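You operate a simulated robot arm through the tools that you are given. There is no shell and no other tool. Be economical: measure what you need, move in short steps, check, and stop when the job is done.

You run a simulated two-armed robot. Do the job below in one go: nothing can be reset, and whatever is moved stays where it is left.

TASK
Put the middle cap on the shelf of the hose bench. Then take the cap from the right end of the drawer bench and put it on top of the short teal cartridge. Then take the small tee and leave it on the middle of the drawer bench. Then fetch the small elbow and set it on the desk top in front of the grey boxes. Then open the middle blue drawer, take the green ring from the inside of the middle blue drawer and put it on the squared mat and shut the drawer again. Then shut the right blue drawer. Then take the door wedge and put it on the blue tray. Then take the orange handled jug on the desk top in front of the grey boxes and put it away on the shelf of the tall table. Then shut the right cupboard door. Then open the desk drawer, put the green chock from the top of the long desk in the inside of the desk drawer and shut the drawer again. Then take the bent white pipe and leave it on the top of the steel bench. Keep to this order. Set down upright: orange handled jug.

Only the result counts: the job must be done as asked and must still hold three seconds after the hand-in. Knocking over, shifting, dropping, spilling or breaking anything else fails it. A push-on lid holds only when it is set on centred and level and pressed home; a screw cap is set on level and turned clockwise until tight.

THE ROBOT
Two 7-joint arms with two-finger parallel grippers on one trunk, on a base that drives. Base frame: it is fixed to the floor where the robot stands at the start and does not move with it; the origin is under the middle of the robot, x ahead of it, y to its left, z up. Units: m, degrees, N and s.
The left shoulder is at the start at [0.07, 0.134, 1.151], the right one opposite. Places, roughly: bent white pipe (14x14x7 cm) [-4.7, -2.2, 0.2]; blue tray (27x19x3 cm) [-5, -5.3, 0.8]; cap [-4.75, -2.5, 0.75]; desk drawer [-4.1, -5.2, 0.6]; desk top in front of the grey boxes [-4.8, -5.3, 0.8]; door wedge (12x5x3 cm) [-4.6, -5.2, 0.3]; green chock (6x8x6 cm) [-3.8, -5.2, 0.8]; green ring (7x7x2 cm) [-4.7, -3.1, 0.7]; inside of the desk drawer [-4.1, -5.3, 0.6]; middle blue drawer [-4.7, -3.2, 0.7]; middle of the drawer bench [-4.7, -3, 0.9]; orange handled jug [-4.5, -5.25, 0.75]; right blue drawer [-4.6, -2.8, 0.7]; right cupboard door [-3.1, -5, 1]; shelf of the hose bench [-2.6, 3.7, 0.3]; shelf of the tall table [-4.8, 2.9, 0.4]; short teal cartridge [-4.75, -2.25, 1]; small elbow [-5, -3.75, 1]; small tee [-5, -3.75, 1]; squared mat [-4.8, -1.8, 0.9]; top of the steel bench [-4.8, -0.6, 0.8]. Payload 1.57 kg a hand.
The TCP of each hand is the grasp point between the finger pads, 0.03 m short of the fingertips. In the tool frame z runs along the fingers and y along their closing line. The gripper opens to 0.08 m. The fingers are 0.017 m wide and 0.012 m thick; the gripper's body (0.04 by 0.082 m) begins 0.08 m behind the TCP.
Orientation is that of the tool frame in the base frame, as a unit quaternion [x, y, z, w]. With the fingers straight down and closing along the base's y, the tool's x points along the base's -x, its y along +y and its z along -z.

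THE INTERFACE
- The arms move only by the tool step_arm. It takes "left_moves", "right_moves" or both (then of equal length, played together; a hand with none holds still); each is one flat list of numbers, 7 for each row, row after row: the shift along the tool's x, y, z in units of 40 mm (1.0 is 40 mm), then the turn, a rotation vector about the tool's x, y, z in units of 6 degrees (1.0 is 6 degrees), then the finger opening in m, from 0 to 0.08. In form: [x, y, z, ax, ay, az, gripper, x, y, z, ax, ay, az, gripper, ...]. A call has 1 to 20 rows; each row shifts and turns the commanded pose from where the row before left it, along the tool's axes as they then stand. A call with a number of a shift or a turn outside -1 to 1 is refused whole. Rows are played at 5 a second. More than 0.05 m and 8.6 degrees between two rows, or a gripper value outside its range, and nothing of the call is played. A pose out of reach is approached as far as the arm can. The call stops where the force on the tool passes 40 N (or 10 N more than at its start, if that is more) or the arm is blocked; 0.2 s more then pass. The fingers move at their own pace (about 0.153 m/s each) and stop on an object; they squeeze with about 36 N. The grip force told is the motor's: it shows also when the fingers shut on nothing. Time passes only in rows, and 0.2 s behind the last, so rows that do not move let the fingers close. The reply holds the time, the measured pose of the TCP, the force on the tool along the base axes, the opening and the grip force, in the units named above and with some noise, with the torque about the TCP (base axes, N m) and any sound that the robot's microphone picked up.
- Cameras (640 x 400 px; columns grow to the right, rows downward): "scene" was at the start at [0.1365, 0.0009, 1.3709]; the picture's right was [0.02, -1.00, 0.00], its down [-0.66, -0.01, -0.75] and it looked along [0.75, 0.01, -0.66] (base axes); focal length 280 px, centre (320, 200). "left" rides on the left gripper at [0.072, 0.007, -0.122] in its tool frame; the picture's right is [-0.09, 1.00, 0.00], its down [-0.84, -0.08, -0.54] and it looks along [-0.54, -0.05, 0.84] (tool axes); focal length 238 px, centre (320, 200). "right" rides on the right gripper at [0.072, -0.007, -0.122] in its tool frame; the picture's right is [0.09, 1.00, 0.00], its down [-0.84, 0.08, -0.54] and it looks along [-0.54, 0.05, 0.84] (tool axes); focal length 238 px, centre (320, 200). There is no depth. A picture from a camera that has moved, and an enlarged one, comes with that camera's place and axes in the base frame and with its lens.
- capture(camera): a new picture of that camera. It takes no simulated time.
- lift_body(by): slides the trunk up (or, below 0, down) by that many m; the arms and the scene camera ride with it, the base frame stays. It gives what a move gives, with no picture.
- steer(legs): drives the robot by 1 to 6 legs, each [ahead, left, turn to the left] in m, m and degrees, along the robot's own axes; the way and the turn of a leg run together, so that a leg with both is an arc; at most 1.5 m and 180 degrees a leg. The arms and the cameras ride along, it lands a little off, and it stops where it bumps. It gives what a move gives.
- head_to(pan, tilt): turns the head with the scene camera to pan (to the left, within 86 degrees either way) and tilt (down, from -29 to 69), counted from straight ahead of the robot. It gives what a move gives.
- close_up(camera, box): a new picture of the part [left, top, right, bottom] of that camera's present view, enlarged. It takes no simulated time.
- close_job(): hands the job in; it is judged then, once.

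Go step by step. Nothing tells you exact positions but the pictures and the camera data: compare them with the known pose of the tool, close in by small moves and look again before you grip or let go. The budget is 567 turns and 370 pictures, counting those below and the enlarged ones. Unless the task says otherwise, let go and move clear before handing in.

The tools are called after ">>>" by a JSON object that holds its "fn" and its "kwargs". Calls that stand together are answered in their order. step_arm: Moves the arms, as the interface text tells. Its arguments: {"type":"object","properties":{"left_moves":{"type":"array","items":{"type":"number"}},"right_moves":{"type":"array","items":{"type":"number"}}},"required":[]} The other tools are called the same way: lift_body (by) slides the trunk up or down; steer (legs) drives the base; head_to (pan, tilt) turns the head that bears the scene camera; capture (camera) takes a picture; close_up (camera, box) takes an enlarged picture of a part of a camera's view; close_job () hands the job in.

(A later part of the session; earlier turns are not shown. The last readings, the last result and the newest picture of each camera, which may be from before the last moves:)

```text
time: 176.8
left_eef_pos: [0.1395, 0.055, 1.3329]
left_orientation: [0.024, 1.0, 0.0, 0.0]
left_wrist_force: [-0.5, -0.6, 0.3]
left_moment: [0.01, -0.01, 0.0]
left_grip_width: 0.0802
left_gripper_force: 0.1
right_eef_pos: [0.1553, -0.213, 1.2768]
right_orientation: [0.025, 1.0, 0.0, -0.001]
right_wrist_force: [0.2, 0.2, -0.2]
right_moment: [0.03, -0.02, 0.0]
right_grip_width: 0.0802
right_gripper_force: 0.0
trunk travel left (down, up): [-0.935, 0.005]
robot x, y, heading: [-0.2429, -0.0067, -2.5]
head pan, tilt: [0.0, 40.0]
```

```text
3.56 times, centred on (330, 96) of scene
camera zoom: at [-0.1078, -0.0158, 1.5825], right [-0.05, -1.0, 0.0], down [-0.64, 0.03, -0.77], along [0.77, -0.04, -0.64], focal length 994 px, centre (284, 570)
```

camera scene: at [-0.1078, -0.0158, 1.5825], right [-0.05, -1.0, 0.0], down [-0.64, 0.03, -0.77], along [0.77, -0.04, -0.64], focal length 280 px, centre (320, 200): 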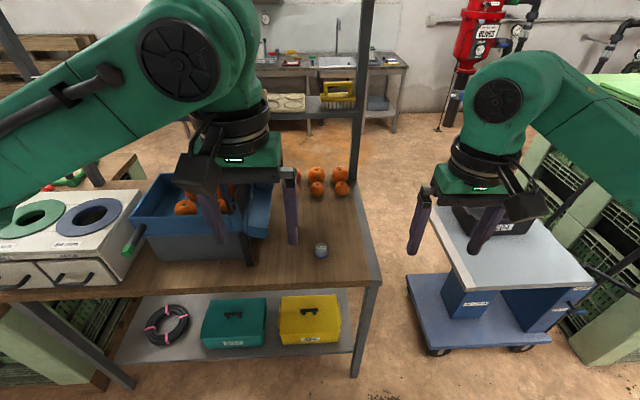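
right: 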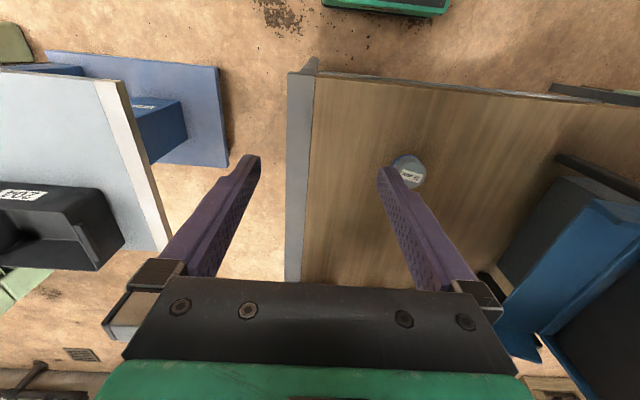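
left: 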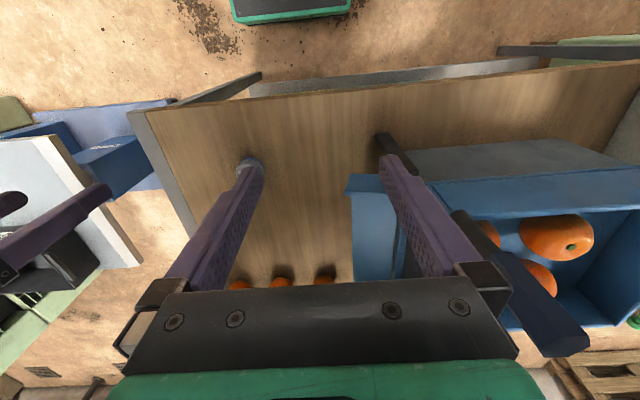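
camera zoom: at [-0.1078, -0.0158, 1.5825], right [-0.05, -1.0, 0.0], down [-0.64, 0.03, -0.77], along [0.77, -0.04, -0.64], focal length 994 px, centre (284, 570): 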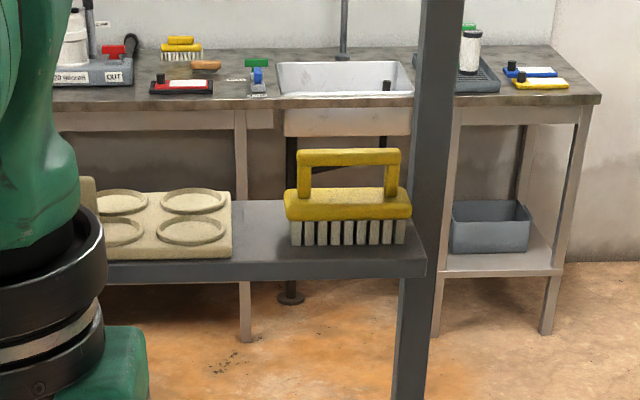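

The start-bench cap is also 32 mm, sits right where the robot began and is the out-of-place one; I take it as the "middle cap", top near (0.50, -0.05, 0.86). I'll drive up and lower the trunk to the start height, then use the right hand.

>>> {"fn": "steer", "kwargs": {"legs": [[0.22, 0, 2.5]]}}

>>> {"fn": "lift_body", "kwargs": {"by": -0.15}}

>>> {"fn": "capture", "kwargs": {"camera": "right"}}

```text
time: 178.5
left_eef_pos: [0.3481, 0.0646, 1.3349]
left_orientation: [0.002, 1.0, 0.0, 0.002]
left_wrist_force: [-0.7, 0.0, 0.5]
left_moment: [0.02, -0.04, 0.0]
left_grip_width: 0.0799
left_gripper_force: 0.1
right_eef_pos: [0.3759, -0.2004, 1.2784]
right_orientation: [0.002, 1.0, 0.0, 0.002]
right_wrist_force: [-0.4, 0.4, 0.7]
right_moment: [0.01, -0.06, -0.02]
right_grip_width: 0.0801
right_gripper_force: 0.1
trunk travel left (down, up): [-0.935, 0.005]
robot x, y, heading: [-0.0248, -0.0145, 0.0]
head pan, tilt: [0.0, 40.0]
```

```text
time: 180.2
left_eef_pos: [0.3523, 0.0644, 1.1834]
left_orientation: [0.001, 1.0, 0.0, 0.0]
left_wrist_force: [0.4, 0.7, -0.1]
left_moment: [-0.02, -0.01, -0.01]
left_grip_width: 0.0798
left_gripper_force: 0.0
right_eef_pos: [0.3806, -0.1993, 1.1283]
right_orientation: [0.003, 1.0, 0.001, 0.0]
right_wrist_force: [-0.7, -0.8, 0.5]
right_moment: [-0.03, -0.01, -0.01]
right_grip_width: 0.0798
right_gripper_force: 0.1
trunk travel left (down, up): [-0.785, 0.155]
robot x, y, heading: [-0.0238, -0.018, -0.4]
head pan, tilt: [0.0, 40.0]
```

```text
334 pictures are left
camera right: at [0.3089, -0.2069, 1.2495], right [-0.09, 1.0, 0.0], down [0.84, 0.07, 0.54], along [0.54, 0.05, -0.84], focal length 238 px, centre (320, 200)
```

right: 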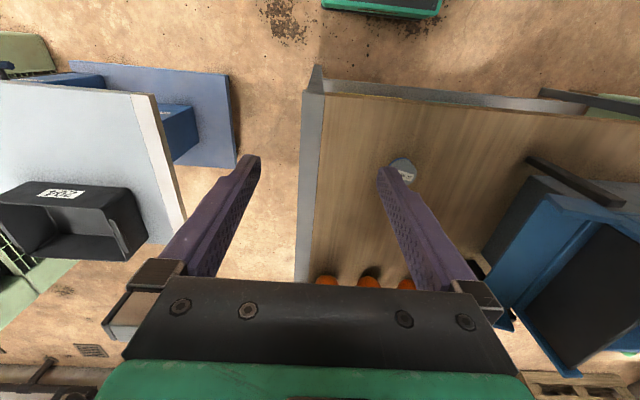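

>>> {"fn": "step_arm", "kwargs": {"right_moves": [-0.55, 0.72, 0.5, 0, 0, 0, 0.08, -0.55, 0.72, 0.5, 0, 0, 0, 0.08, -0.55, 0.72, 0.5, 0, 0, 0, 0.08, -0.55, 0.72, 0.5, 0, 0, 0, 0.08, -0.55, 0.72, 0.5, 0, 0, 0, 0.08]}}

>>> {"fn": "capture", "kwargs": {"camera": "right"}}

>>> {"fn": "capture", "kwargs": {"camera": "scene"}}

```text
time: 181.4
left_eef_pos: [0.3545, 0.0675, 1.1831]
left_orientation: [0.002, 1.0, -0.001, -0.001]
left_wrist_force: [0.1, -0.1, -0.8]
left_moment: [0.0, 0.02, 0.02]
left_grip_width: 0.0801
left_gripper_force: 0.1
right_eef_pos: [0.4911, -0.0557, 1.0262]
right_orientation: [0.002, 1.0, -0.001, -0.001]
right_wrist_force: [0.5, 0.1, -0.9]
right_moment: [-0.07, 0.01, 0.01]
right_grip_width: 0.0797
right_gripper_force: 0.1
trunk travel left (down, up): [-0.785, 0.155]
robot x, y, heading: [-0.0295, -0.0145, -0.1]
head pan, tilt: [0.0, 40.0]
```

```text
333 pictures are left
camera right: at [0.42, -0.062, 1.1474], right [-0.09, 1.0, 0.0], down [0.84, 0.07, 0.54], along [0.54, 0.05, -0.84], focal length 238 px, centre (320, 200)
```

right: 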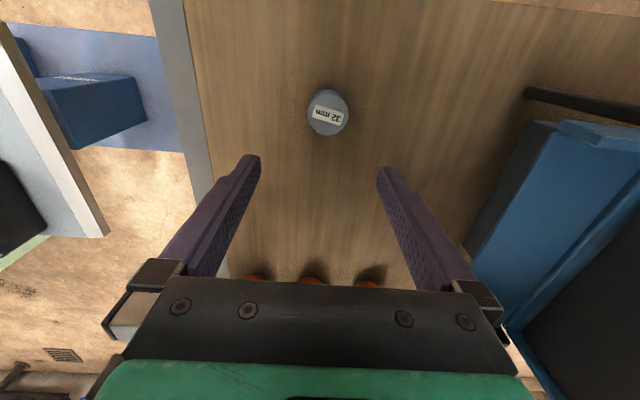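

```text
332 pictures are left
camera scene: at [0.1104, -0.0134, 1.4324], right [-0.01, -1.0, 0.0], down [-0.64, 0.0, -0.77], along [0.77, -0.01, -0.64], focal length 280 px, centre (320, 200)
```

scene: 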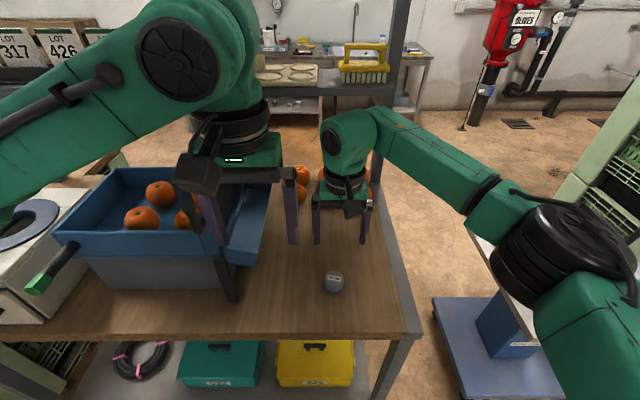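

>>> {"fn": "step_arm", "kwargs": {"right_moves": [0.4, 0.15, 0.8, 0, 0, 0, 0.08, 0, 0, 0.8, 0, 0, 0, 0.08, 0, 0, 0.5, 0, 0, 0, 0.08]}}

>>> {"fn": "capture", "kwargs": {"camera": "right"}}

>>> {"fn": "close_up", "kwargs": {"camera": "scene", "box": [260, 160, 420, 310]}}

```text
time: 182.2
left_eef_pos: [0.3531, 0.0653, 1.1825]
left_orientation: [0.001, 1.0, 0.0, 0.0]
left_wrist_force: [-0.2, -0.8, 0.5]
left_moment: [-0.01, 0.01, 0.0]
left_grip_width: 0.0798
left_gripper_force: 0.0
right_eef_pos: [0.4775, -0.0485, 0.9439]
right_orientation: [0.003, 1.0, 0.001, 0.0]
right_wrist_force: [1.0, -1.6, -0.3]
right_moment: [0.02, -0.02, -0.01]
right_grip_width: 0.0797
right_gripper_force: 0.0
trunk travel left (down, up): [-0.785, 0.155]
robot x, y, heading: [-0.026, -0.0161, -0.2]
head pan, tilt: [0.0, 40.0]
```

```text
331 pictures are left
camera right: at [0.4055, -0.0563, 1.0666], right [-0.09, 1.0, 0.0], down [0.84, 0.07, 0.54], along [0.54, 0.05, -0.84], focal length 238 px, centre (320, 200)
```

right: 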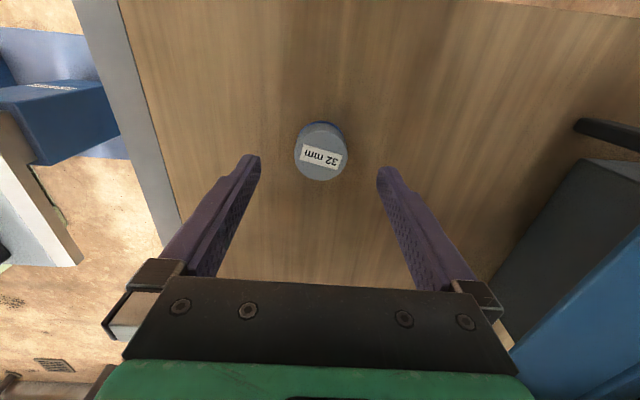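

```text
2.67 times, centred on (340, 235) of scene
camera zoom: at [0.1092, -0.016, 1.4325], right [-0.01, -1.0, 0.0], down [-0.64, 0.0, -0.77], along [0.77, 0.0, -0.64], focal length 745 px, centre (267, 107)
```

zoom: 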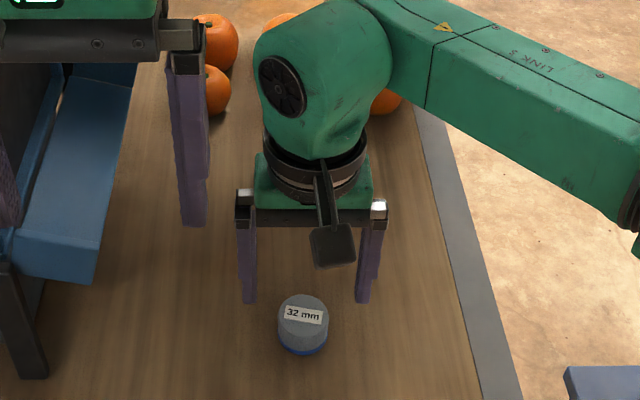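

>>> {"fn": "step_arm", "kwargs": {"right_moves": [0, 0, 0.8, 0, 0, 0, 0.08]}}

>>> {"fn": "capture", "kwargs": {"camera": "right"}}

>>> {"fn": "close_up", "kwargs": {"camera": "scene", "box": [280, 200, 400, 300]}}

```text
time: 182.6
left_eef_pos: [0.3541, 0.0654, 1.1824]
left_orientation: [0.002, 1.0, 0.0, -0.002]
left_wrist_force: [0.8, 0.1, -0.5]
left_moment: [0.0, 0.01, 0.02]
left_grip_width: 0.0802
left_gripper_force: 0.1
right_eef_pos: [0.4754, -0.0476, 0.9133]
right_orientation: [0.002, 1.0, 0.001, 0.0]
right_wrist_force: [0.6, 0.0, -0.6]
right_moment: [-0.02, 0.01, 0.0]
right_grip_width: 0.08
right_gripper_force: 0.0
trunk travel left (down, up): [-0.785, 0.155]
robot x, y, heading: [-0.0304, -0.0177, -0.4]
head pan, tilt: [0.0, 40.0]
```

```text
329 pictures are left
camera right: at [0.4048, -0.056, 1.0353], right [-0.09, 1.0, 0.0], down [0.84, 0.07, 0.54], along [0.54, 0.05, -0.84], focal length 238 px, centre (320, 200)
```

right: 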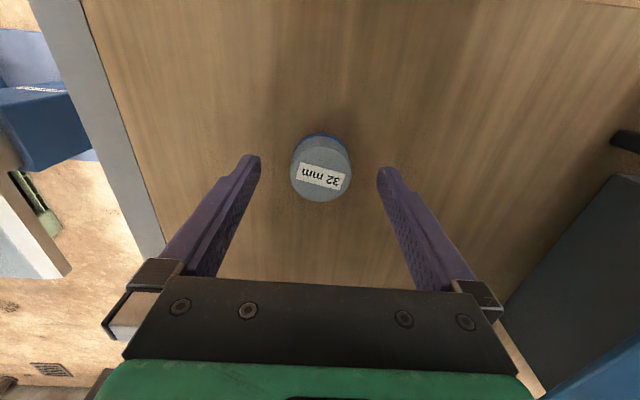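

```text
4.00 times, centred on (340, 250) of scene
camera zoom: at [0.1101, -0.0156, 1.4324], right [-0.01, -1.0, 0.0], down [-0.64, 0.0, -0.77], along [0.77, 0.0, -0.64], focal length 1118 px, centre (240, 0)
```

zoom: 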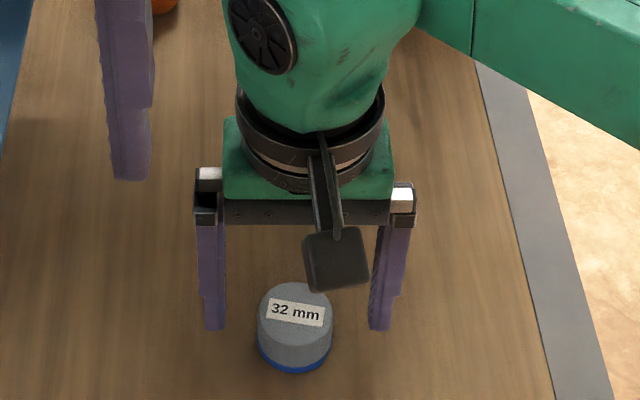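

>>> {"fn": "step_arm", "kwargs": {"right_moves": [0.1, 0, 0.35, 0, 0, 0, 0.08, 0, 0, 0, 0, 0, 0, 0.0, 0, 0, 0, 0, 0, 0, 0.0, 0, 0, 0, 0, 0, 0, 0.0]}}

>>> {"fn": "capture", "kwargs": {"camera": "right"}}

```text
time: 183.6
left_eef_pos: [0.3531, 0.0655, 1.1826]
left_orientation: [0.002, 1.0, 0.0, 0.0]
left_wrist_force: [0.5, 0.5, 0.4]
left_moment: [0.0, 0.0, 0.02]
left_grip_width: 0.0802
left_gripper_force: 0.0
right_eef_pos: [0.4734, -0.0487, 0.8986]
right_orientation: [0.003, 1.0, -0.001, 0.0]
right_wrist_force: [0.5, 0.0, 0.7]
right_moment: [0.02, -0.04, -0.02]
right_grip_width: 0.0428
right_gripper_force: 36.4
trunk travel left (down, up): [-0.785, 0.155]
robot x, y, heading: [-0.0294, -0.0145, -0.4]
head pan, tilt: [0.0, 40.0]
```

```text
327 pictures are left
camera right: at [0.4009, -0.0553, 1.0203], right [-0.09, 1.0, 0.0], down [0.84, 0.07, 0.54], along [0.54, 0.05, -0.84], focal length 238 px, centre (320, 200)
```

right: 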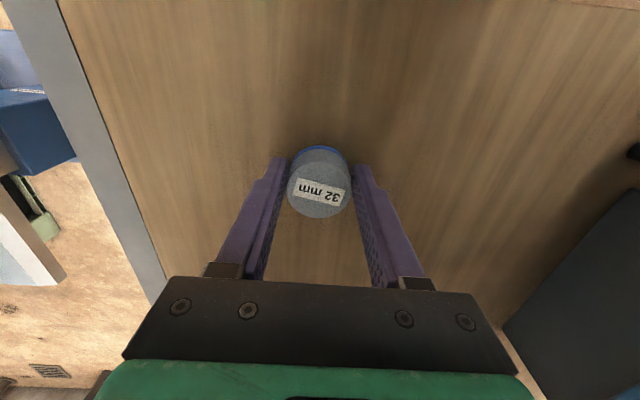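

Gripped at 43 mm. Lifting and tucking the hand back before driving.

>>> {"fn": "step_arm", "kwargs": {"right_moves": [0, 0, -1, 0, 0, 0, 0, 0, 0, -1, 0, 0, 0, 0, 0, 0, -1, 0, 0, 0, 0, 0.5, -0.7, -0.5, 0, 0, 0, 0, 0.5, -0.7, -0.5, 0, 0, 0, 0, 0.5, -0.7, -0.5, 0, 0, 0, 0, 0.5, -0.7, -0.5, 0, 0, 0, 0, 0.5, -0.7, -0.5, 0, 0, 0, 0]}}

>>> {"fn": "steer", "kwargs": {"legs": [[-0.35, 0, 0], [0, 0, 90], [1.4, 0, 0], [1.2, 0, 0]]}}

>>> {"fn": "capture", "kwargs": {"camera": "right"}}

```text
time: 185.4
left_eef_pos: [0.3527, 0.0641, 1.1825]
left_orientation: [0.002, 1.0, 0.001, 0.0]
left_wrist_force: [-0.4, 0.7, -0.3]
left_moment: [-0.02, 0.01, -0.03]
left_grip_width: 0.08
left_gripper_force: 0.0
right_eef_pos: [0.3718, -0.1913, 1.1179]
right_orientation: [0.002, 1.0, 0.0, 0.001]
right_wrist_force: [-0.6, -0.5, -0.7]
right_moment: [0.0, -0.04, -0.05]
right_grip_width: 0.0426
right_gripper_force: 35.9
trunk travel left (down, up): [-0.785, 0.155]
robot x, y, heading: [-0.025, -0.0182, -0.4]
head pan, tilt: [0.0, 40.0]
```

```text
time: 203.5
left_eef_pos: [-0.4129, 2.9323, 1.1832]
left_orientation: [0.708, -0.706, 0.001, 0.0]
left_wrist_force: [0.4, 0.1, -0.2]
left_moment: [-0.02, 0.0, 0.0]
left_grip_width: 0.08
left_gripper_force: 0.0
right_eef_pos: [-0.1585, 2.9531, 1.1171]
right_orientation: [0.707, -0.707, -0.001, 0.0]
right_wrist_force: [-0.6, 0.6, 0.2]
right_moment: [-0.01, 0.02, -0.01]
right_grip_width: 0.0422
right_gripper_force: 36.5
trunk travel left (down, up): [-0.785, 0.155]
robot x, y, heading: [-0.3324, 2.5529, 90.0]
head pan, tilt: [0.0, 40.0]
```

```text
326 pictures are left
camera right: at [-0.1523, 2.8817, 1.2394], right [-1.0, -0.09, 0.0], down [-0.08, 0.84, 0.54], along [-0.05, 0.54, -0.84], focal length 238 px, centre (320, 200)
```

right: 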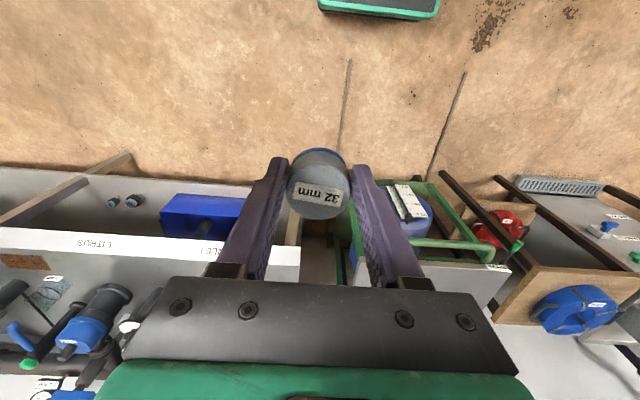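

The cap is held firmly. Driving to the hose bench, staying back from it for the arm preparation.

>>> {"fn": "steer", "kwargs": {"legs": [[0, 0, 90], [1.5, 0, 0], [0.75, 0, 0], [0, 0, -90]]}}

>>> {"fn": "head_to", "kwargs": {"pan": 0, "tilt": 30}}

>>> {"fn": "capture", "kwargs": {"camera": "scene"}}

```text
time: 222.3
left_eef_pos: [-2.6549, 2.8874, 1.1828]
left_orientation: [0.71, -0.704, 0.0, 0.0]
left_wrist_force: [-0.3, -0.6, 0.1]
left_moment: [0.0, -0.02, 0.02]
left_grip_width: 0.0801
left_gripper_force: 0.0
right_eef_pos: [-2.4003, 2.9102, 1.1167]
right_orientation: [0.71, -0.704, 0.0, 0.0]
right_wrist_force: [-0.8, -1.1, 0.0]
right_moment: [-0.02, 0.05, -0.01]
right_grip_width: 0.042
right_gripper_force: 36.1
trunk travel left (down, up): [-0.785, 0.155]
robot x, y, heading: [-2.5701, 2.5107, 90.5]
head pan, tilt: [0.0, 40.0]
```

```text
time: 223.0
left_eef_pos: [-2.6539, 2.888, 1.1834]
left_orientation: [0.711, -0.703, 0.001, 0.0]
left_wrist_force: [-0.1, -0.6, 0.4]
left_moment: [0.02, -0.04, -0.02]
left_grip_width: 0.08
left_gripper_force: 0.0
right_eef_pos: [-2.4001, 2.9106, 1.1171]
right_orientation: [0.71, -0.704, 0.0, 0.0]
right_wrist_force: [0.4, -0.2, -0.2]
right_moment: [-0.02, 0.0, -0.01]
right_grip_width: 0.0419
right_gripper_force: 36.2
trunk travel left (down, up): [-0.785, 0.155]
robot x, y, heading: [-2.567, 2.5053, 90.3]
head pan, tilt: [0.0, 30.0]
```

```text
325 pictures are left
camera scene: at [-2.5696, 2.6472, 1.4478], right [1.0, 0.01, 0.0], down [0.0, -0.5, -0.87], along [-0.01, 0.87, -0.5], focal length 280 px, centre (320, 200)
```

scene: 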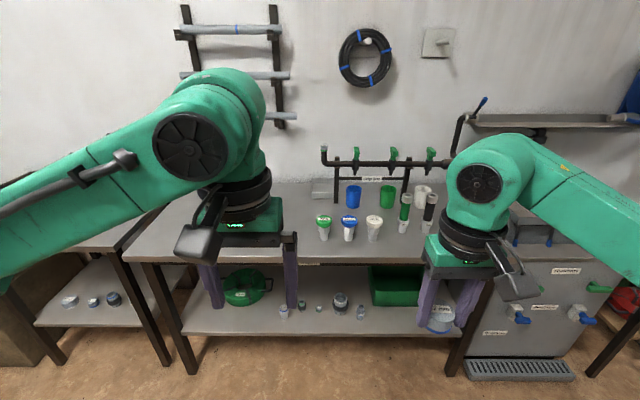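

>>> {"fn": "lift_body", "kwargs": {"by": -0.5}}

>>> {"fn": "capture", "kwargs": {"camera": "scene"}}

```text
refused: -0.5 is not a number from -0.4 to 0.4
```

```text
324 pictures are left
camera scene: at [-2.5696, 2.6472, 1.4478], right [1.0, 0.01, 0.0], down [0.0, -0.5, -0.87], along [-0.01, 0.87, -0.5], focal length 280 px, centre (320, 200)
```

scene: 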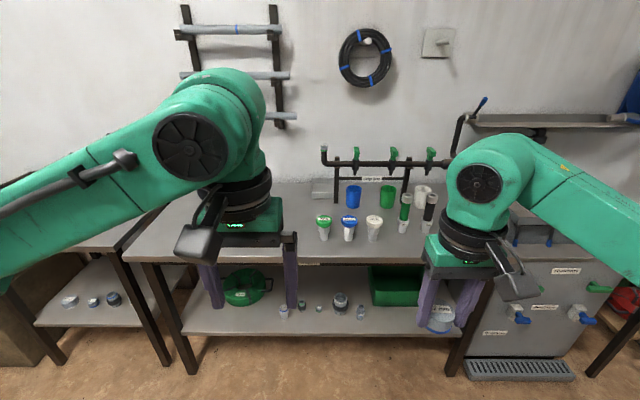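

>>> {"fn": "lift_body", "kwargs": {"by": -0.4}}

>>> {"fn": "lift_body", "kwargs": {"by": -0.15}}

>>> {"fn": "head_to", "kwargs": {"pan": 0, "tilt": 20}}

>>> {"fn": "capture", "kwargs": {"camera": "scene"}}

```text
time: 226.8
left_eef_pos: [-2.6552, 2.8874, 0.7828]
left_orientation: [0.71, -0.704, 0.001, -0.001]
left_wrist_force: [0.7, -0.5, -0.3]
left_moment: [0.01, 0.03, -0.03]
left_grip_width: 0.0798
left_gripper_force: 0.1
right_eef_pos: [-2.4004, 2.9114, 0.7168]
right_orientation: [0.711, -0.704, 0.0, -0.001]
right_wrist_force: [-0.3, -0.3, -0.2]
right_moment: [-0.01, 0.0, 0.03]
right_grip_width: 0.0419
right_gripper_force: 36.2
trunk travel left (down, up): [-0.385, 0.555]
robot x, y, heading: [-2.5712, 2.5059, 90.4]
head pan, tilt: [0.0, 30.0]
```

```text
time: 228.6
left_eef_pos: [-2.6542, 2.8871, 0.6325]
left_orientation: [0.71, -0.704, 0.0, 0.0]
left_wrist_force: [-0.3, 0.7, 0.0]
left_moment: [0.01, 0.0, -0.01]
left_grip_width: 0.0804
left_gripper_force: 0.0
right_eef_pos: [-2.4005, 2.911, 0.5669]
right_orientation: [0.71, -0.704, 0.0, 0.001]
right_wrist_force: [-0.2, -0.2, -0.2]
right_moment: [-0.01, 0.0, 0.02]
right_grip_width: 0.0416
right_gripper_force: 36.0
trunk travel left (down, up): [-0.235, 0.705]
robot x, y, heading: [-2.573, 2.5062, 90.3]
head pan, tilt: [0.0, 30.0]
```

```text
time: 229.3
left_eef_pos: [-2.6543, 2.888, 0.6326]
left_orientation: [0.71, -0.704, 0.0, 0.0]
left_wrist_force: [-0.4, -0.6, 0.0]
left_moment: [0.04, 0.01, 0.01]
left_grip_width: 0.08
left_gripper_force: 0.1
right_eef_pos: [-2.4011, 2.9104, 0.5658]
right_orientation: [0.71, -0.704, 0.0, 0.0]
right_wrist_force: [0.1, -0.3, -0.2]
right_moment: [-0.03, -0.03, -0.02]
right_grip_width: 0.0419
right_gripper_force: 35.8
trunk travel left (down, up): [-0.235, 0.705]
robot x, y, heading: [-2.5708, 2.5042, 90.3]
head pan, tilt: [0.0, 20.0]
```

```text
323 pictures are left
camera scene: at [-2.5697, 2.6498, 0.9139], right [1.0, 0.01, 0.0], down [0.0, -0.34, -0.94], along [-0.01, 0.94, -0.34], focal length 280 px, centre (320, 200)
```

scene: 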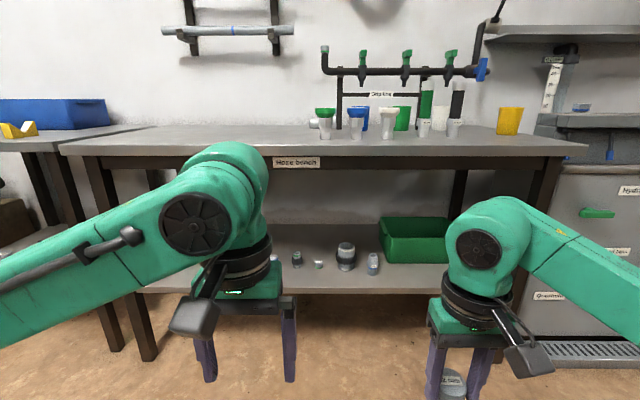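

Table edge is at y≈3.40, z≈0.765; shelf edge y≈3.425, z≈0.315; the right-front strip at x≈-2.30 is free. I'll lower further and tuck the left hand back.

>>> {"fn": "lift_body", "kwargs": {"by": -0.12}}

>>> {"fn": "step_arm", "kwargs": {"left_moves": [0.9, 0, 0, 0, 0, 0, 0.08, 0.9, 0, 0, 0, 0, 0, 0.08, 0.9, 0, 0, 0, 0, 0, 0.08, 0.9, 0, 0, 0, 0, 0, 0.08]}}

>>> {"fn": "steer", "kwargs": {"legs": [[0.3, -0.07, -0.3]]}}

>>> {"fn": "head_to", "kwargs": {"pan": -15, "tilt": 35}}

>>> {"fn": "capture", "kwargs": {"camera": "scene"}}

>>> {"fn": "capture", "kwargs": {"camera": "right"}}

```text
time: 230.8
left_eef_pos: [-2.6551, 2.8881, 0.5134]
left_orientation: [0.71, -0.704, 0.0, 0.0]
left_wrist_force: [0.0, 0.4, -0.2]
left_moment: [0.0, 0.02, 0.0]
left_grip_width: 0.0803
left_gripper_force: 0.0
right_eef_pos: [-2.4004, 2.9113, 0.4466]
right_orientation: [0.71, -0.704, 0.0, 0.0]
right_wrist_force: [1.0, 0.9, -0.5]
right_moment: [0.0, 0.03, 0.01]
right_grip_width: 0.0418
right_gripper_force: 35.4
trunk travel left (down, up): [-0.115, 0.825]
robot x, y, heading: [-2.5696, 2.5042, 90.4]
head pan, tilt: [0.0, 20.0]
```

```text
time: 231.8
left_eef_pos: [-2.6554, 2.7454, 0.5133]
left_orientation: [0.711, -0.703, 0.001, 0.0]
left_wrist_force: [-0.3, 0.2, 0.7]
left_moment: [-0.01, -0.03, -0.01]
left_grip_width: 0.08
left_gripper_force: 0.0
right_eef_pos: [-2.3995, 2.9119, 0.4474]
right_orientation: [0.711, -0.703, 0.0, 0.001]
right_wrist_force: [0.0, -0.2, -0.4]
right_moment: [-0.01, 0.03, 0.02]
right_grip_width: 0.0418
right_gripper_force: 35.1
trunk travel left (down, up): [-0.115, 0.825]
robot x, y, heading: [-2.5735, 2.5062, 90.3]
head pan, tilt: [0.0, 20.0]
```

```text
time: 233.8
left_eef_pos: [-2.5829, 3.0423, 0.5136]
left_orientation: [0.707, -0.707, 0.0, 0.0]
left_wrist_force: [0.7, -0.4, -0.6]
left_moment: [0.02, 0.03, 0.01]
left_grip_width: 0.0799
left_gripper_force: 0.0
right_eef_pos: [-2.329, 3.2048, 0.4455]
right_orientation: [0.707, -0.707, 0.0, 0.0]
right_wrist_force: [0.2, -0.8, -0.6]
right_moment: [0.0, -0.03, -0.01]
right_grip_width: 0.0422
right_gripper_force: 35.5
trunk travel left (down, up): [-0.115, 0.825]
robot x, y, heading: [-2.5038, 2.8006, 90.0]
head pan, tilt: [0.0, 20.0]
```

```text
time: 234.6
left_eef_pos: [-2.5822, 3.0407, 0.5135]
left_orientation: [0.707, -0.707, 0.0, 0.0]
left_wrist_force: [-0.1, -0.7, -0.2]
left_moment: [-0.01, -0.04, 0.03]
left_grip_width: 0.0798
left_gripper_force: 0.0
right_eef_pos: [-2.3273, 3.2045, 0.4466]
right_orientation: [-0.707, 0.707, 0.0, 0.0]
right_wrist_force: [0.0, -0.6, -0.3]
right_moment: [0.03, 0.0, 0.03]
right_grip_width: 0.0418
right_gripper_force: 36.2
trunk travel left (down, up): [-0.115, 0.825]
robot x, y, heading: [-2.5002, 2.7991, 89.7]
head pan, tilt: [-15.0, 35.0]
```

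```text
322 pictures are left
camera scene: at [-2.4769, 2.9367, 0.7701], right [0.97, -0.26, 0.0], down [-0.15, -0.55, -0.82], along [0.21, 0.79, -0.57], focal length 280 px, centre (320, 200)
```

scene: 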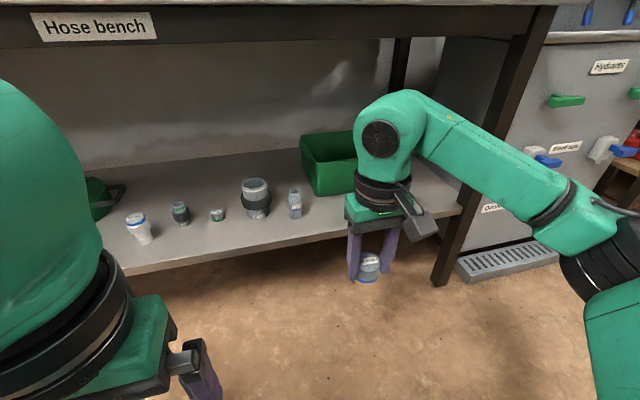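

```text
321 pictures are left
camera right: at [-2.321, 3.1324, 0.5692], right [-1.0, -0.09, 0.0], down [-0.08, 0.84, 0.54], along [-0.05, 0.54, -0.84], focal length 238 px, centre (320, 200)
```

right: 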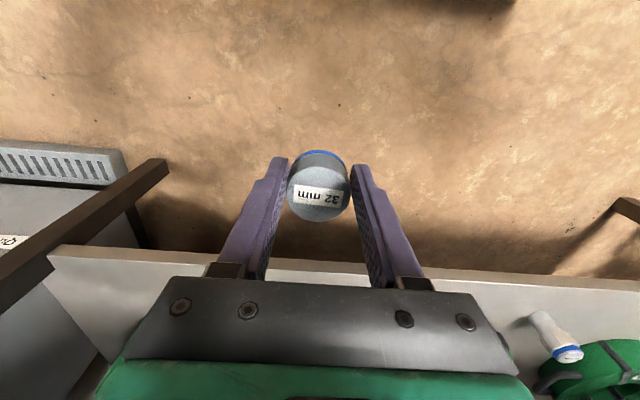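

>>> {"fn": "step_arm", "kwargs": {"right_moves": [0, 0, 0.6, 0, 0, 0, 0, 0, 0, 0.6, 0, 0, 0, 0]}}

>>> {"fn": "steer", "kwargs": {"legs": [[0.22, 0.0, 0.3]]}}

>>> {"fn": "capture", "kwargs": {"camera": "scene"}}

>>> {"fn": "capture", "kwargs": {"camera": "right"}}

```text
time: 235.2
left_eef_pos: [-2.5817, 3.0419, 0.5131]
left_orientation: [0.707, -0.707, 0.0, 0.001]
left_wrist_force: [0.4, 0.1, 0.0]
left_moment: [0.01, -0.01, -0.01]
left_grip_width: 0.0803
left_gripper_force: 0.0
right_eef_pos: [-2.3277, 3.2039, 0.398]
right_orientation: [0.707, -0.707, 0.0, 0.001]
right_wrist_force: [0.0, 0.1, -0.6]
right_moment: [0.0, 0.0, -0.01]
right_grip_width: 0.0419
right_gripper_force: 36.1
trunk travel left (down, up): [-0.115, 0.825]
robot x, y, heading: [-2.4993, 2.8017, 89.9]
head pan, tilt: [-15.0, 35.0]
```

```text
time: 236.9
left_eef_pos: [-2.5838, 3.2542, 0.5136]
left_orientation: [0.708, -0.706, 0.001, 0.0]
left_wrist_force: [0.4, -0.3, -0.3]
left_moment: [0.0, -0.02, 0.01]
left_grip_width: 0.08
left_gripper_force: 0.0
right_eef_pos: [-2.3297, 3.4184, 0.3986]
right_orientation: [0.709, -0.705, 0.0, 0.0]
right_wrist_force: [-1.0, 0.2, -0.2]
right_moment: [-0.03, -0.02, 0.04]
right_grip_width: 0.0421
right_gripper_force: 35.9
trunk travel left (down, up): [-0.115, 0.825]
robot x, y, heading: [-2.503, 3.0164, 90.4]
head pan, tilt: [-15.0, 35.0]
```

```text
320 pictures are left
camera scene: at [-2.4776, 3.15, 0.7701], right [0.97, -0.26, 0.0], down [-0.15, -0.55, -0.82], along [0.21, 0.79, -0.57], focal length 280 px, centre (320, 200)
```

scene: 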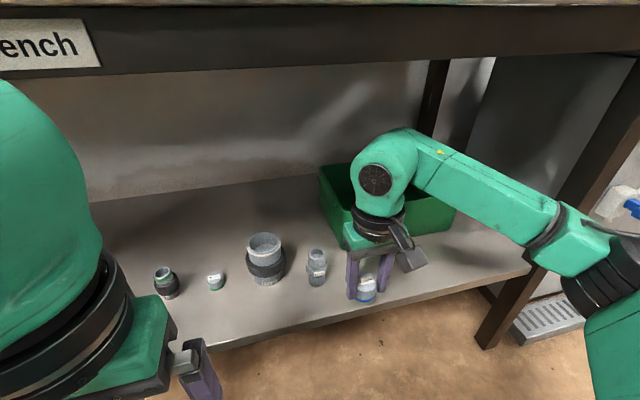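

```text
319 pictures are left
camera right: at [-2.3219, 3.3458, 0.5206], right [-1.0, -0.1, 0.0], down [-0.08, 0.84, 0.54], along [-0.05, 0.54, -0.84], focal length 238 px, centre (320, 200)
```

right: 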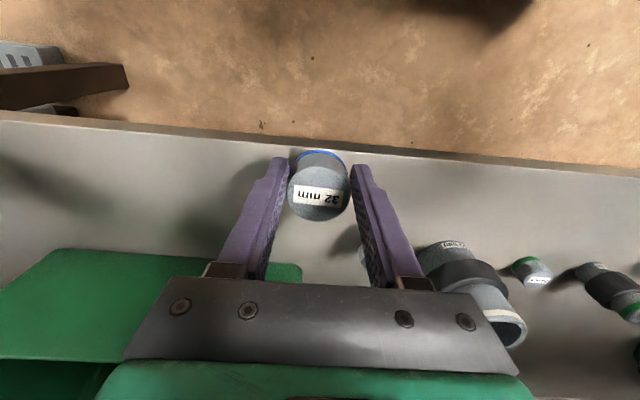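

>>> {"fn": "step_arm", "kwargs": {"right_moves": [0, -0.75, 0, 0, 0, 0, 0, -0.7, 0, 0, 0, 0, 0, 0, -0.7, 0, 0.4, 0, 0, 0, 0, 0, 0, 0, 0.5, 0, 0, 0, 0]}}

>>> {"fn": "capture", "kwargs": {"camera": "right"}}

>>> {"fn": "capture", "kwargs": {"camera": "scene"}}

```text
refused: moves must hold 7 numbers for each row
```

```text
318 pictures are left
camera right: at [-2.3219, 3.3458, 0.5206], right [-1.0, -0.1, 0.0], down [-0.08, 0.84, 0.54], along [-0.05, 0.54, -0.84], focal length 238 px, centre (320, 200)
```

right: 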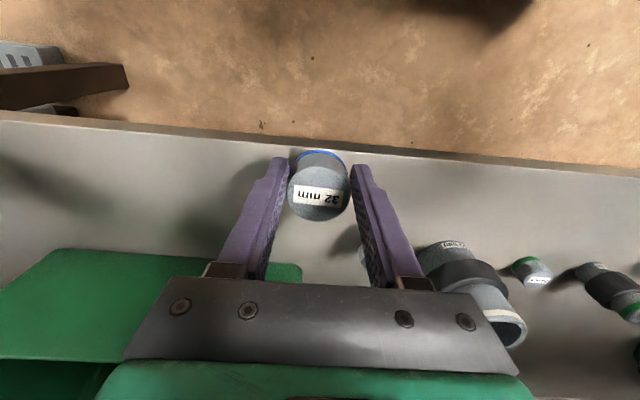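

```text
317 pictures are left
camera scene: at [-2.4776, 3.15, 0.7701], right [0.97, -0.26, 0.0], down [-0.15, -0.55, -0.82], along [0.21, 0.79, -0.57], focal length 280 px, centre (320, 200)
```

scene: 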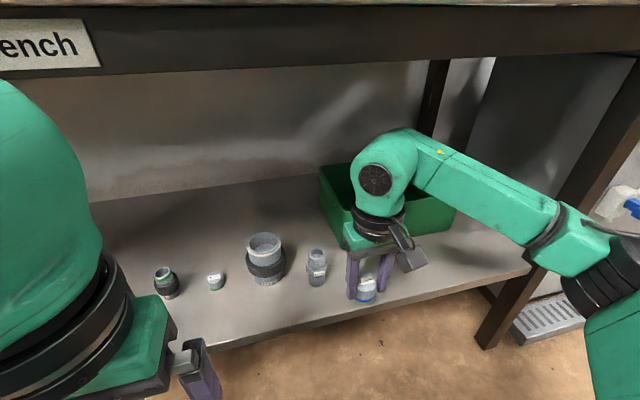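

>>> {"fn": "step_arm", "kwargs": {"right_moves": [0, -0.75, 0, 0, 0, 0, 0, -0.7, 0, 0, 0, 0, 0, 0, -0.7, 0, 0.4, 0, 0, 0, 0, 0, 0, 0.5, 0, 0, 0, 0]}}

>>> {"fn": "capture", "kwargs": {"camera": "right"}}

>>> {"fn": "capture", "kwargs": {"camera": "scene"}}

```text
time: 237.9
left_eef_pos: [-2.5822, 3.2553, 0.5142]
left_orientation: [0.709, -0.706, 0.0, 0.0]
left_wrist_force: [-0.9, -0.6, -0.5]
left_moment: [0.02, 0.0, 0.02]
left_grip_width: 0.0801
left_gripper_force: 0.1
right_eef_pos: [-2.2981, 3.475, 0.3632]
right_orientation: [0.708, -0.706, 0.0, 0.0]
right_wrist_force: [0.2, -0.5, 0.4]
right_moment: [-0.03, -0.02, 0.0]
right_grip_width: 0.0417
right_gripper_force: 36.1
trunk travel left (down, up): [-0.115, 0.825]
robot x, y, heading: [-2.4969, 3.0152, 90.1]
head pan, tilt: [-15.0, 35.0]
```

```text
316 pictures are left
camera right: at [-2.2903, 3.4023, 0.4855], right [-1.0, -0.1, 0.0], down [-0.08, 0.84, 0.54], along [-0.05, 0.54, -0.84], focal length 238 px, centre (320, 200)
```

right: 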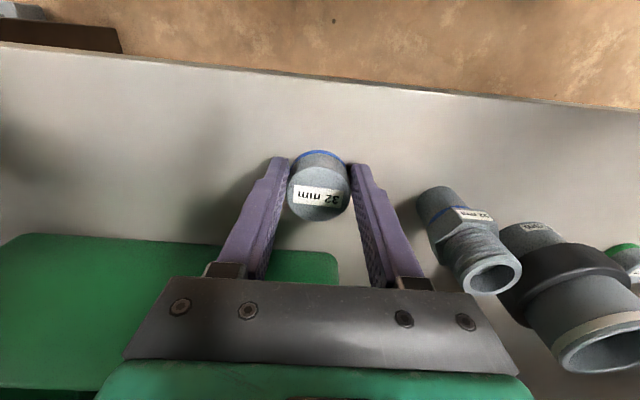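

```text
315 pictures are left
camera scene: at [-2.4776, 3.15, 0.7701], right [0.97, -0.26, 0.0], down [-0.15, -0.55, -0.82], along [0.21, 0.79, -0.57], focal length 280 px, centre (320, 200)
```

scene: 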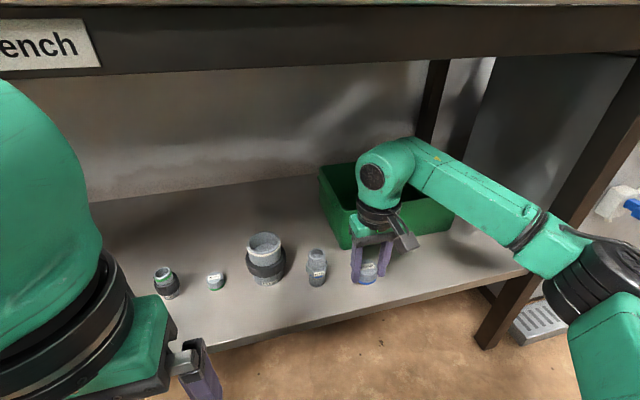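

>>> {"fn": "step_arm", "kwargs": {"right_moves": [0, 0, 0.2, 0, 0, 0, 0, 0, 0, 0.15, 0, 0, 0, 0]}}

>>> {"fn": "step_arm", "kwargs": {"right_moves": [0, 0, 0.1, 0, 0, 0, 0]}}

>>> {"fn": "close_up", "kwargs": {"camera": "scene", "box": [330, 220, 430, 300]}}

```text
time: 238.7
left_eef_pos: [-2.5837, 3.2513, 0.5137]
left_orientation: [0.709, -0.706, -0.001, -0.002]
left_wrist_force: [-0.4, -0.8, 0.4]
left_moment: [0.0, 0.01, -0.04]
left_grip_width: 0.0799
left_gripper_force: 0.1
right_eef_pos: [-2.3005, 3.4759, 0.3538]
right_orientation: [0.708, -0.706, -0.006, -0.004]
right_wrist_force: [0.0, -3.8, 20.6]
right_moment: [-0.22, -0.24, -0.11]
right_grip_width: 0.0415
right_gripper_force: 36.2
trunk travel left (down, up): [-0.115, 0.825]
robot x, y, heading: [-2.5043, 3.0142, 90.1]
head pan, tilt: [-15.0, 35.0]
stopped in row 2 (right hand): the force on the tool passed its limit (the readings are from after the stop); the commanded pose is now the measured one
```

```text
time: 239.1
left_eef_pos: [-2.5842, 3.2535, 0.5147]
left_orientation: [0.709, -0.706, -0.001, -0.002]
left_wrist_force: [0.6, 0.2, -0.6]
left_moment: [0.02, 0.02, -0.02]
left_grip_width: 0.0801
left_gripper_force: 0.0
right_eef_pos: [-2.3007, 3.4765, 0.355]
right_orientation: [0.707, -0.707, -0.008, -0.005]
right_wrist_force: [-0.5, -7.2, 19.6]
right_moment: [-0.37, -0.33, -0.22]
right_grip_width: 0.0419
right_gripper_force: 36.1
trunk travel left (down, up): [-0.115, 0.825]
robot x, y, heading: [-2.5008, 3.0156, 90.0]
head pan, tilt: [-15.0, 35.0]
stopped in row 1 (right hand): the force on the tool passed its limit (the readings are from after the stop); the commanded pose is now the measured one
```

```text
5.00 times, centred on (380, 260) of scene
camera zoom: at [-2.4782, 3.1475, 0.7704], right [0.97, -0.26, 0.0], down [-0.15, -0.55, -0.82], along [0.21, 0.79, -0.57], focal length 1398 px, centre (20, -100)
```

zoom: 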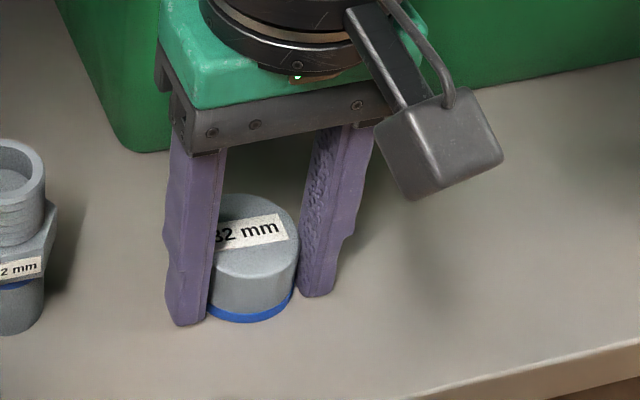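

Cap is down on the shelf. Release gently and back away upwards.

>>> {"fn": "step_arm", "kwargs": {"right_moves": [0, 0, -0.05, 0, 0, 0, 0.06, 0, 0, 0, 0, 0, 0, 0.06, 0, 0, -0.6, 0, 0, 0, 0.06, 0, 0, -0.5, 0, 0, 0, 0.06, 0.8, 0, -0.2, 0, 0, 0, 0.06, 0.8, 0, 0, 0, 0, 0, 0.06, 0.8, 0, 0, 0, 0, 0, 0.06]}}

>>> {"fn": "capture", "kwargs": {"camera": "scene"}}

```text
time: 240.7
left_eef_pos: [-2.5839, 3.2539, 0.5131]
left_orientation: [0.708, -0.706, 0.001, 0.0]
left_wrist_force: [-0.1, 0.4, -0.1]
left_moment: [0.03, 0.0, -0.01]
left_grip_width: 0.08
left_gripper_force: 0.0
right_eef_pos: [-2.2982, 3.3812, 0.4026]
right_orientation: [0.708, -0.706, -0.006, -0.003]
right_wrist_force: [0.4, 0.3, -0.5]
right_moment: [0.01, 0.02, 0.0]
right_grip_width: 0.0598
right_gripper_force: 0.0
trunk travel left (down, up): [-0.115, 0.825]
robot x, y, heading: [-2.502, 3.0127, 90.2]
head pan, tilt: [-15.0, 35.0]
```

```text
313 pictures are left
camera scene: at [-2.4773, 3.1498, 0.7701], right [0.97, -0.26, 0.0], down [-0.15, -0.55, -0.82], along [0.21, 0.79, -0.57], focal length 280 px, centre (320, 200)
```

scene: 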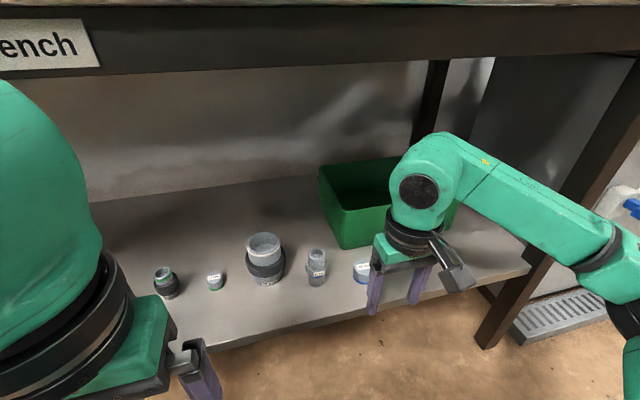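

>>> {"fn": "steer", "kwargs": {"legs": [[-0.5, 0, 0], [0, 0, 90], [1.15, 0, 0], [0, 0, 90], [1.5, 0, 0], [1.5, 0, 0]]}}

>>> {"fn": "lift_body", "kwargs": {"by": 0.4}}

>>> {"fn": "lift_body", "kwargs": {"by": 0.2}}

```text
time: 271.3
left_eef_pos: [-3.3703, -0.8236, 0.5126]
left_orientation: [0.672, 0.74, 0.0, 0.0]
left_wrist_force: [-0.5, -0.1, 0.2]
left_moment: [0.02, 0.0, -0.04]
left_grip_width: 0.0801
left_gripper_force: 0.1
right_eef_pos: [-3.6406, -0.976, 0.4043]
right_orientation: [0.674, 0.739, -0.003, 0.005]
right_wrist_force: [0.0, -0.6, -0.3]
right_moment: [0.02, 0.0, 0.0]
right_grip_width: 0.0601
right_gripper_force: 0.0
trunk travel left (down, up): [-0.115, 0.825]
robot x, y, heading: [-3.4735, -0.5976, -84.5]
head pan, tilt: [-15.0, 35.0]
```

```text
time: 275.1
left_eef_pos: [-3.3703, -0.8228, 0.9134]
left_orientation: [0.671, 0.741, 0.0, 0.0]
left_wrist_force: [-0.1, -0.1, 0.6]
left_moment: [0.01, 0.03, -0.04]
left_grip_width: 0.08
left_gripper_force: 0.1
right_eef_pos: [-3.6408, -0.9771, 0.8032]
right_orientation: [0.673, 0.74, -0.002, 0.005]
right_wrist_force: [0.4, -0.8, -0.5]
right_moment: [0.01, 0.02, 0.0]
right_grip_width: 0.0602
right_gripper_force: 0.0
trunk travel left (down, up): [-0.515, 0.425]
robot x, y, heading: [-3.4725, -0.5909, -84.4]
head pan, tilt: [-15.0, 35.0]
```

```text
time: 277.3
left_eef_pos: [-3.3689, -0.823, 1.1127]
left_orientation: [0.672, 0.741, 0.0, 0.0]
left_wrist_force: [0.3, -0.1, 0.3]
left_moment: [-0.03, 0.03, 0.02]
left_grip_width: 0.0801
left_gripper_force: 0.0
right_eef_pos: [-3.6423, -0.9757, 1.0023]
right_orientation: [0.673, 0.739, -0.003, 0.006]
right_wrist_force: [0.3, -0.2, 0.4]
right_moment: [0.0, 0.0, 0.0]
right_grip_width: 0.0603
right_gripper_force: 0.0
trunk travel left (down, up): [-0.715, 0.225]
robot x, y, heading: [-3.4757, -0.595, -84.6]
head pan, tilt: [-15.0, 35.0]
```

>>> {"fn": "steer", "kwargs": {"legs": [[1.5, 0, -5], [0.32, 0, 0], [0, 0, -90]]}}

>>> {"fn": "lift_body", "kwargs": {"by": 0.15}}

>>> {"fn": "head_to", "kwargs": {"pan": 0, "tilt": 30}}

>>> {"fn": "capture", "kwargs": {"camera": "scene"}}

```text
time: 290.2
left_eef_pos: [-3.6546, -2.4664, 1.114]
left_orientation: [1.0, -0.009, 0.0, 0.0]
left_wrist_force: [-0.5, -0.4, -1.2]
left_moment: [-0.02, 0.02, -0.02]
left_grip_width: 0.08
left_gripper_force: 0.1
right_eef_pos: [-3.7751, -2.1786, 1.0029]
right_orientation: [1.0, -0.011, -0.007, 0.001]
right_wrist_force: [0.3, -0.8, 1.3]
right_moment: [0.01, 0.01, 0.0]
right_grip_width: 0.0598
right_gripper_force: 0.0
trunk travel left (down, up): [-0.715, 0.225]
robot x, y, heading: [-3.4138, -2.3851, 179.0]
head pan, tilt: [-15.0, 35.0]
```

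```text
time: 291.9
left_eef_pos: [-3.6541, -2.4659, 1.2627]
left_orientation: [1.0, -0.009, 0.0, 0.0]
left_wrist_force: [0.2, -0.3, 1.0]
left_moment: [0.0, -0.03, -0.02]
left_grip_width: 0.0801
left_gripper_force: 0.0
right_eef_pos: [-3.7752, -2.1792, 1.1528]
right_orientation: [1.0, -0.01, -0.006, 0.002]
right_wrist_force: [-0.5, 0.2, 0.1]
right_moment: [-0.01, 0.0, -0.02]
right_grip_width: 0.0601
right_gripper_force: 0.1
trunk travel left (down, up): [-0.865, 0.075]
robot x, y, heading: [-3.411, -2.3897, 178.8]
head pan, tilt: [-15.0, 35.0]
```

```text
time: 292.7
left_eef_pos: [-3.6537, -2.4659, 1.2625]
left_orientation: [1.0, -0.009, -0.001, 0.0]
left_wrist_force: [0.0, -0.9, -0.5]
left_moment: [0.0, 0.0, -0.01]
left_grip_width: 0.0799
left_gripper_force: 0.0
right_eef_pos: [-3.7753, -2.179, 1.1541]
right_orientation: [1.0, -0.011, -0.006, 0.002]
right_wrist_force: [0.5, 0.4, 0.7]
right_moment: [0.02, 0.0, 0.0]
right_grip_width: 0.0601
right_gripper_force: 0.2
trunk travel left (down, up): [-0.865, 0.075]
robot x, y, heading: [-3.4118, -2.389, 178.7]
head pan, tilt: [0.0, 30.0]
```

```text
312 pictures are left
camera scene: at [-3.5521, -2.3866, 1.5278], right [0.02, 1.0, 0.0], down [0.5, -0.01, -0.87], along [-0.87, 0.02, -0.5], focal length 280 px, centre (320, 200)
```

scene: 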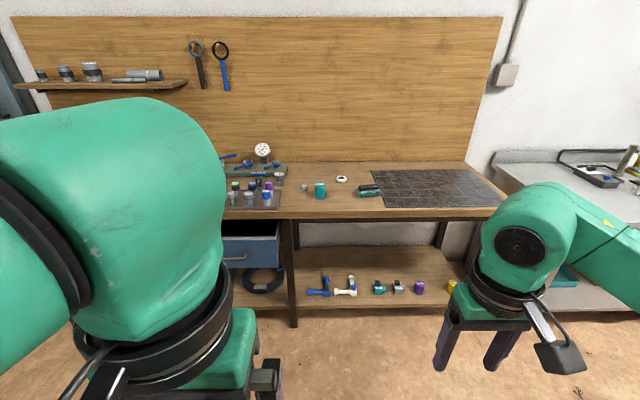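

>>> {"fn": "close_up", "kwargs": {"camera": "scene", "box": [230, 160, 390, 260]}}

>>> {"fn": "close_up", "kwargs": {"camera": "scene", "box": [290, 170, 350, 207]}}

```text
4.00 times, centred on (310, 210) of scene
camera zoom: at [-3.5521, -2.3866, 1.5278], right [0.02, 1.0, 0.0], down [0.5, -0.01, -0.87], along [-0.87, 0.02, -0.5], focal length 1118 px, centre (360, 160)
```

zoom: 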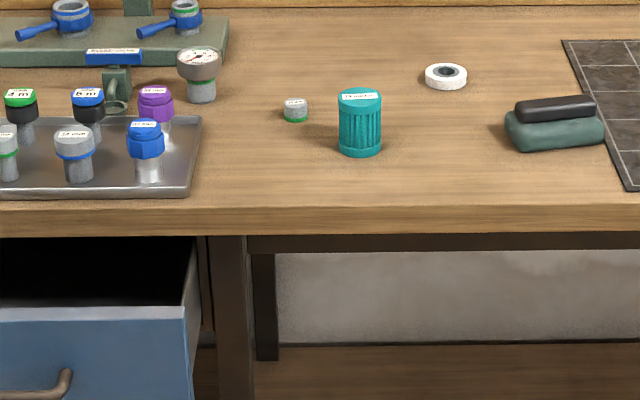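

```text
10.67 times, centred on (320, 188) of scene
camera zoom: at [-3.5521, -2.3866, 1.5278], right [0.02, 1.0, 0.0], down [0.5, -0.01, -0.87], along [-0.87, 0.02, -0.5], focal length 2982 px, centre (320, 323)
```

zoom: 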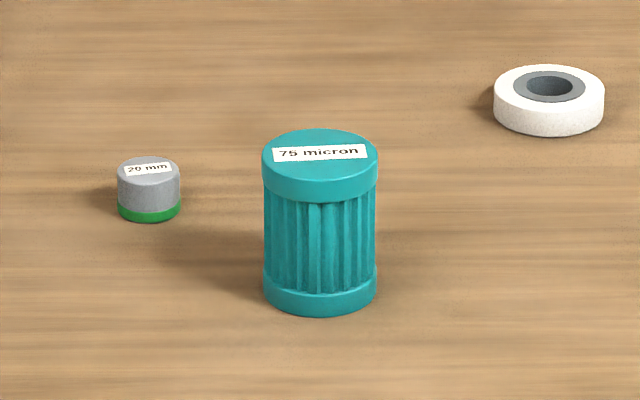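

The small 20 mm cap sits at about (-4.816, -2.44) and the teal cartridge at (-4.73, -2.36). I'll drive closer, keeping clear of the open drawer.

>>> {"fn": "steer", "kwargs": {"legs": [[0.7, 0.0, 1.2]]}}

>>> {"fn": "capture", "kwargs": {"camera": "scene"}}

```text
time: 296.5
left_eef_pos: [-4.3447, -2.458, 1.2635]
left_orientation: [1.0, -0.004, 0.0, 0.0]
left_wrist_force: [0.5, -1.0, 0.0]
left_moment: [-0.03, 0.02, 0.0]
left_grip_width: 0.0798
left_gripper_force: 0.0
right_eef_pos: [-4.468, -2.171, 1.1534]
right_orientation: [1.0, -0.006, -0.006, 0.002]
right_wrist_force: [0.4, -0.6, -0.2]
right_moment: [0.03, 0.0, 0.0]
right_grip_width: 0.0602
right_gripper_force: 0.1
trunk travel left (down, up): [-0.865, 0.075]
robot x, y, heading: [-4.1067, -2.3796, 179.4]
head pan, tilt: [0.0, 30.0]
```

```text
309 pictures are left
camera scene: at [-4.243, -2.3781, 1.528], right [0.01, 1.0, 0.0], down [0.5, 0.0, -0.87], along [-0.87, 0.01, -0.5], focal length 280 px, centre (320, 200)
```

scene: 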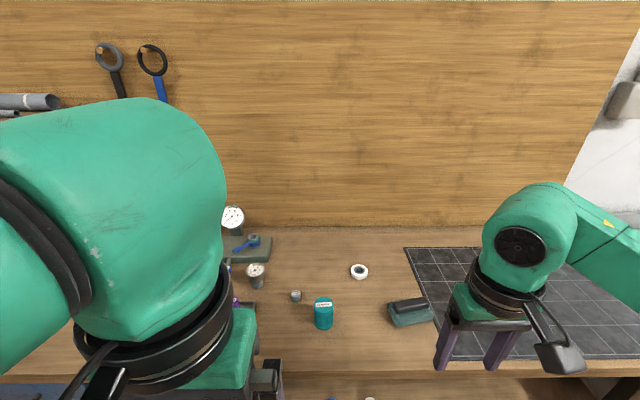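

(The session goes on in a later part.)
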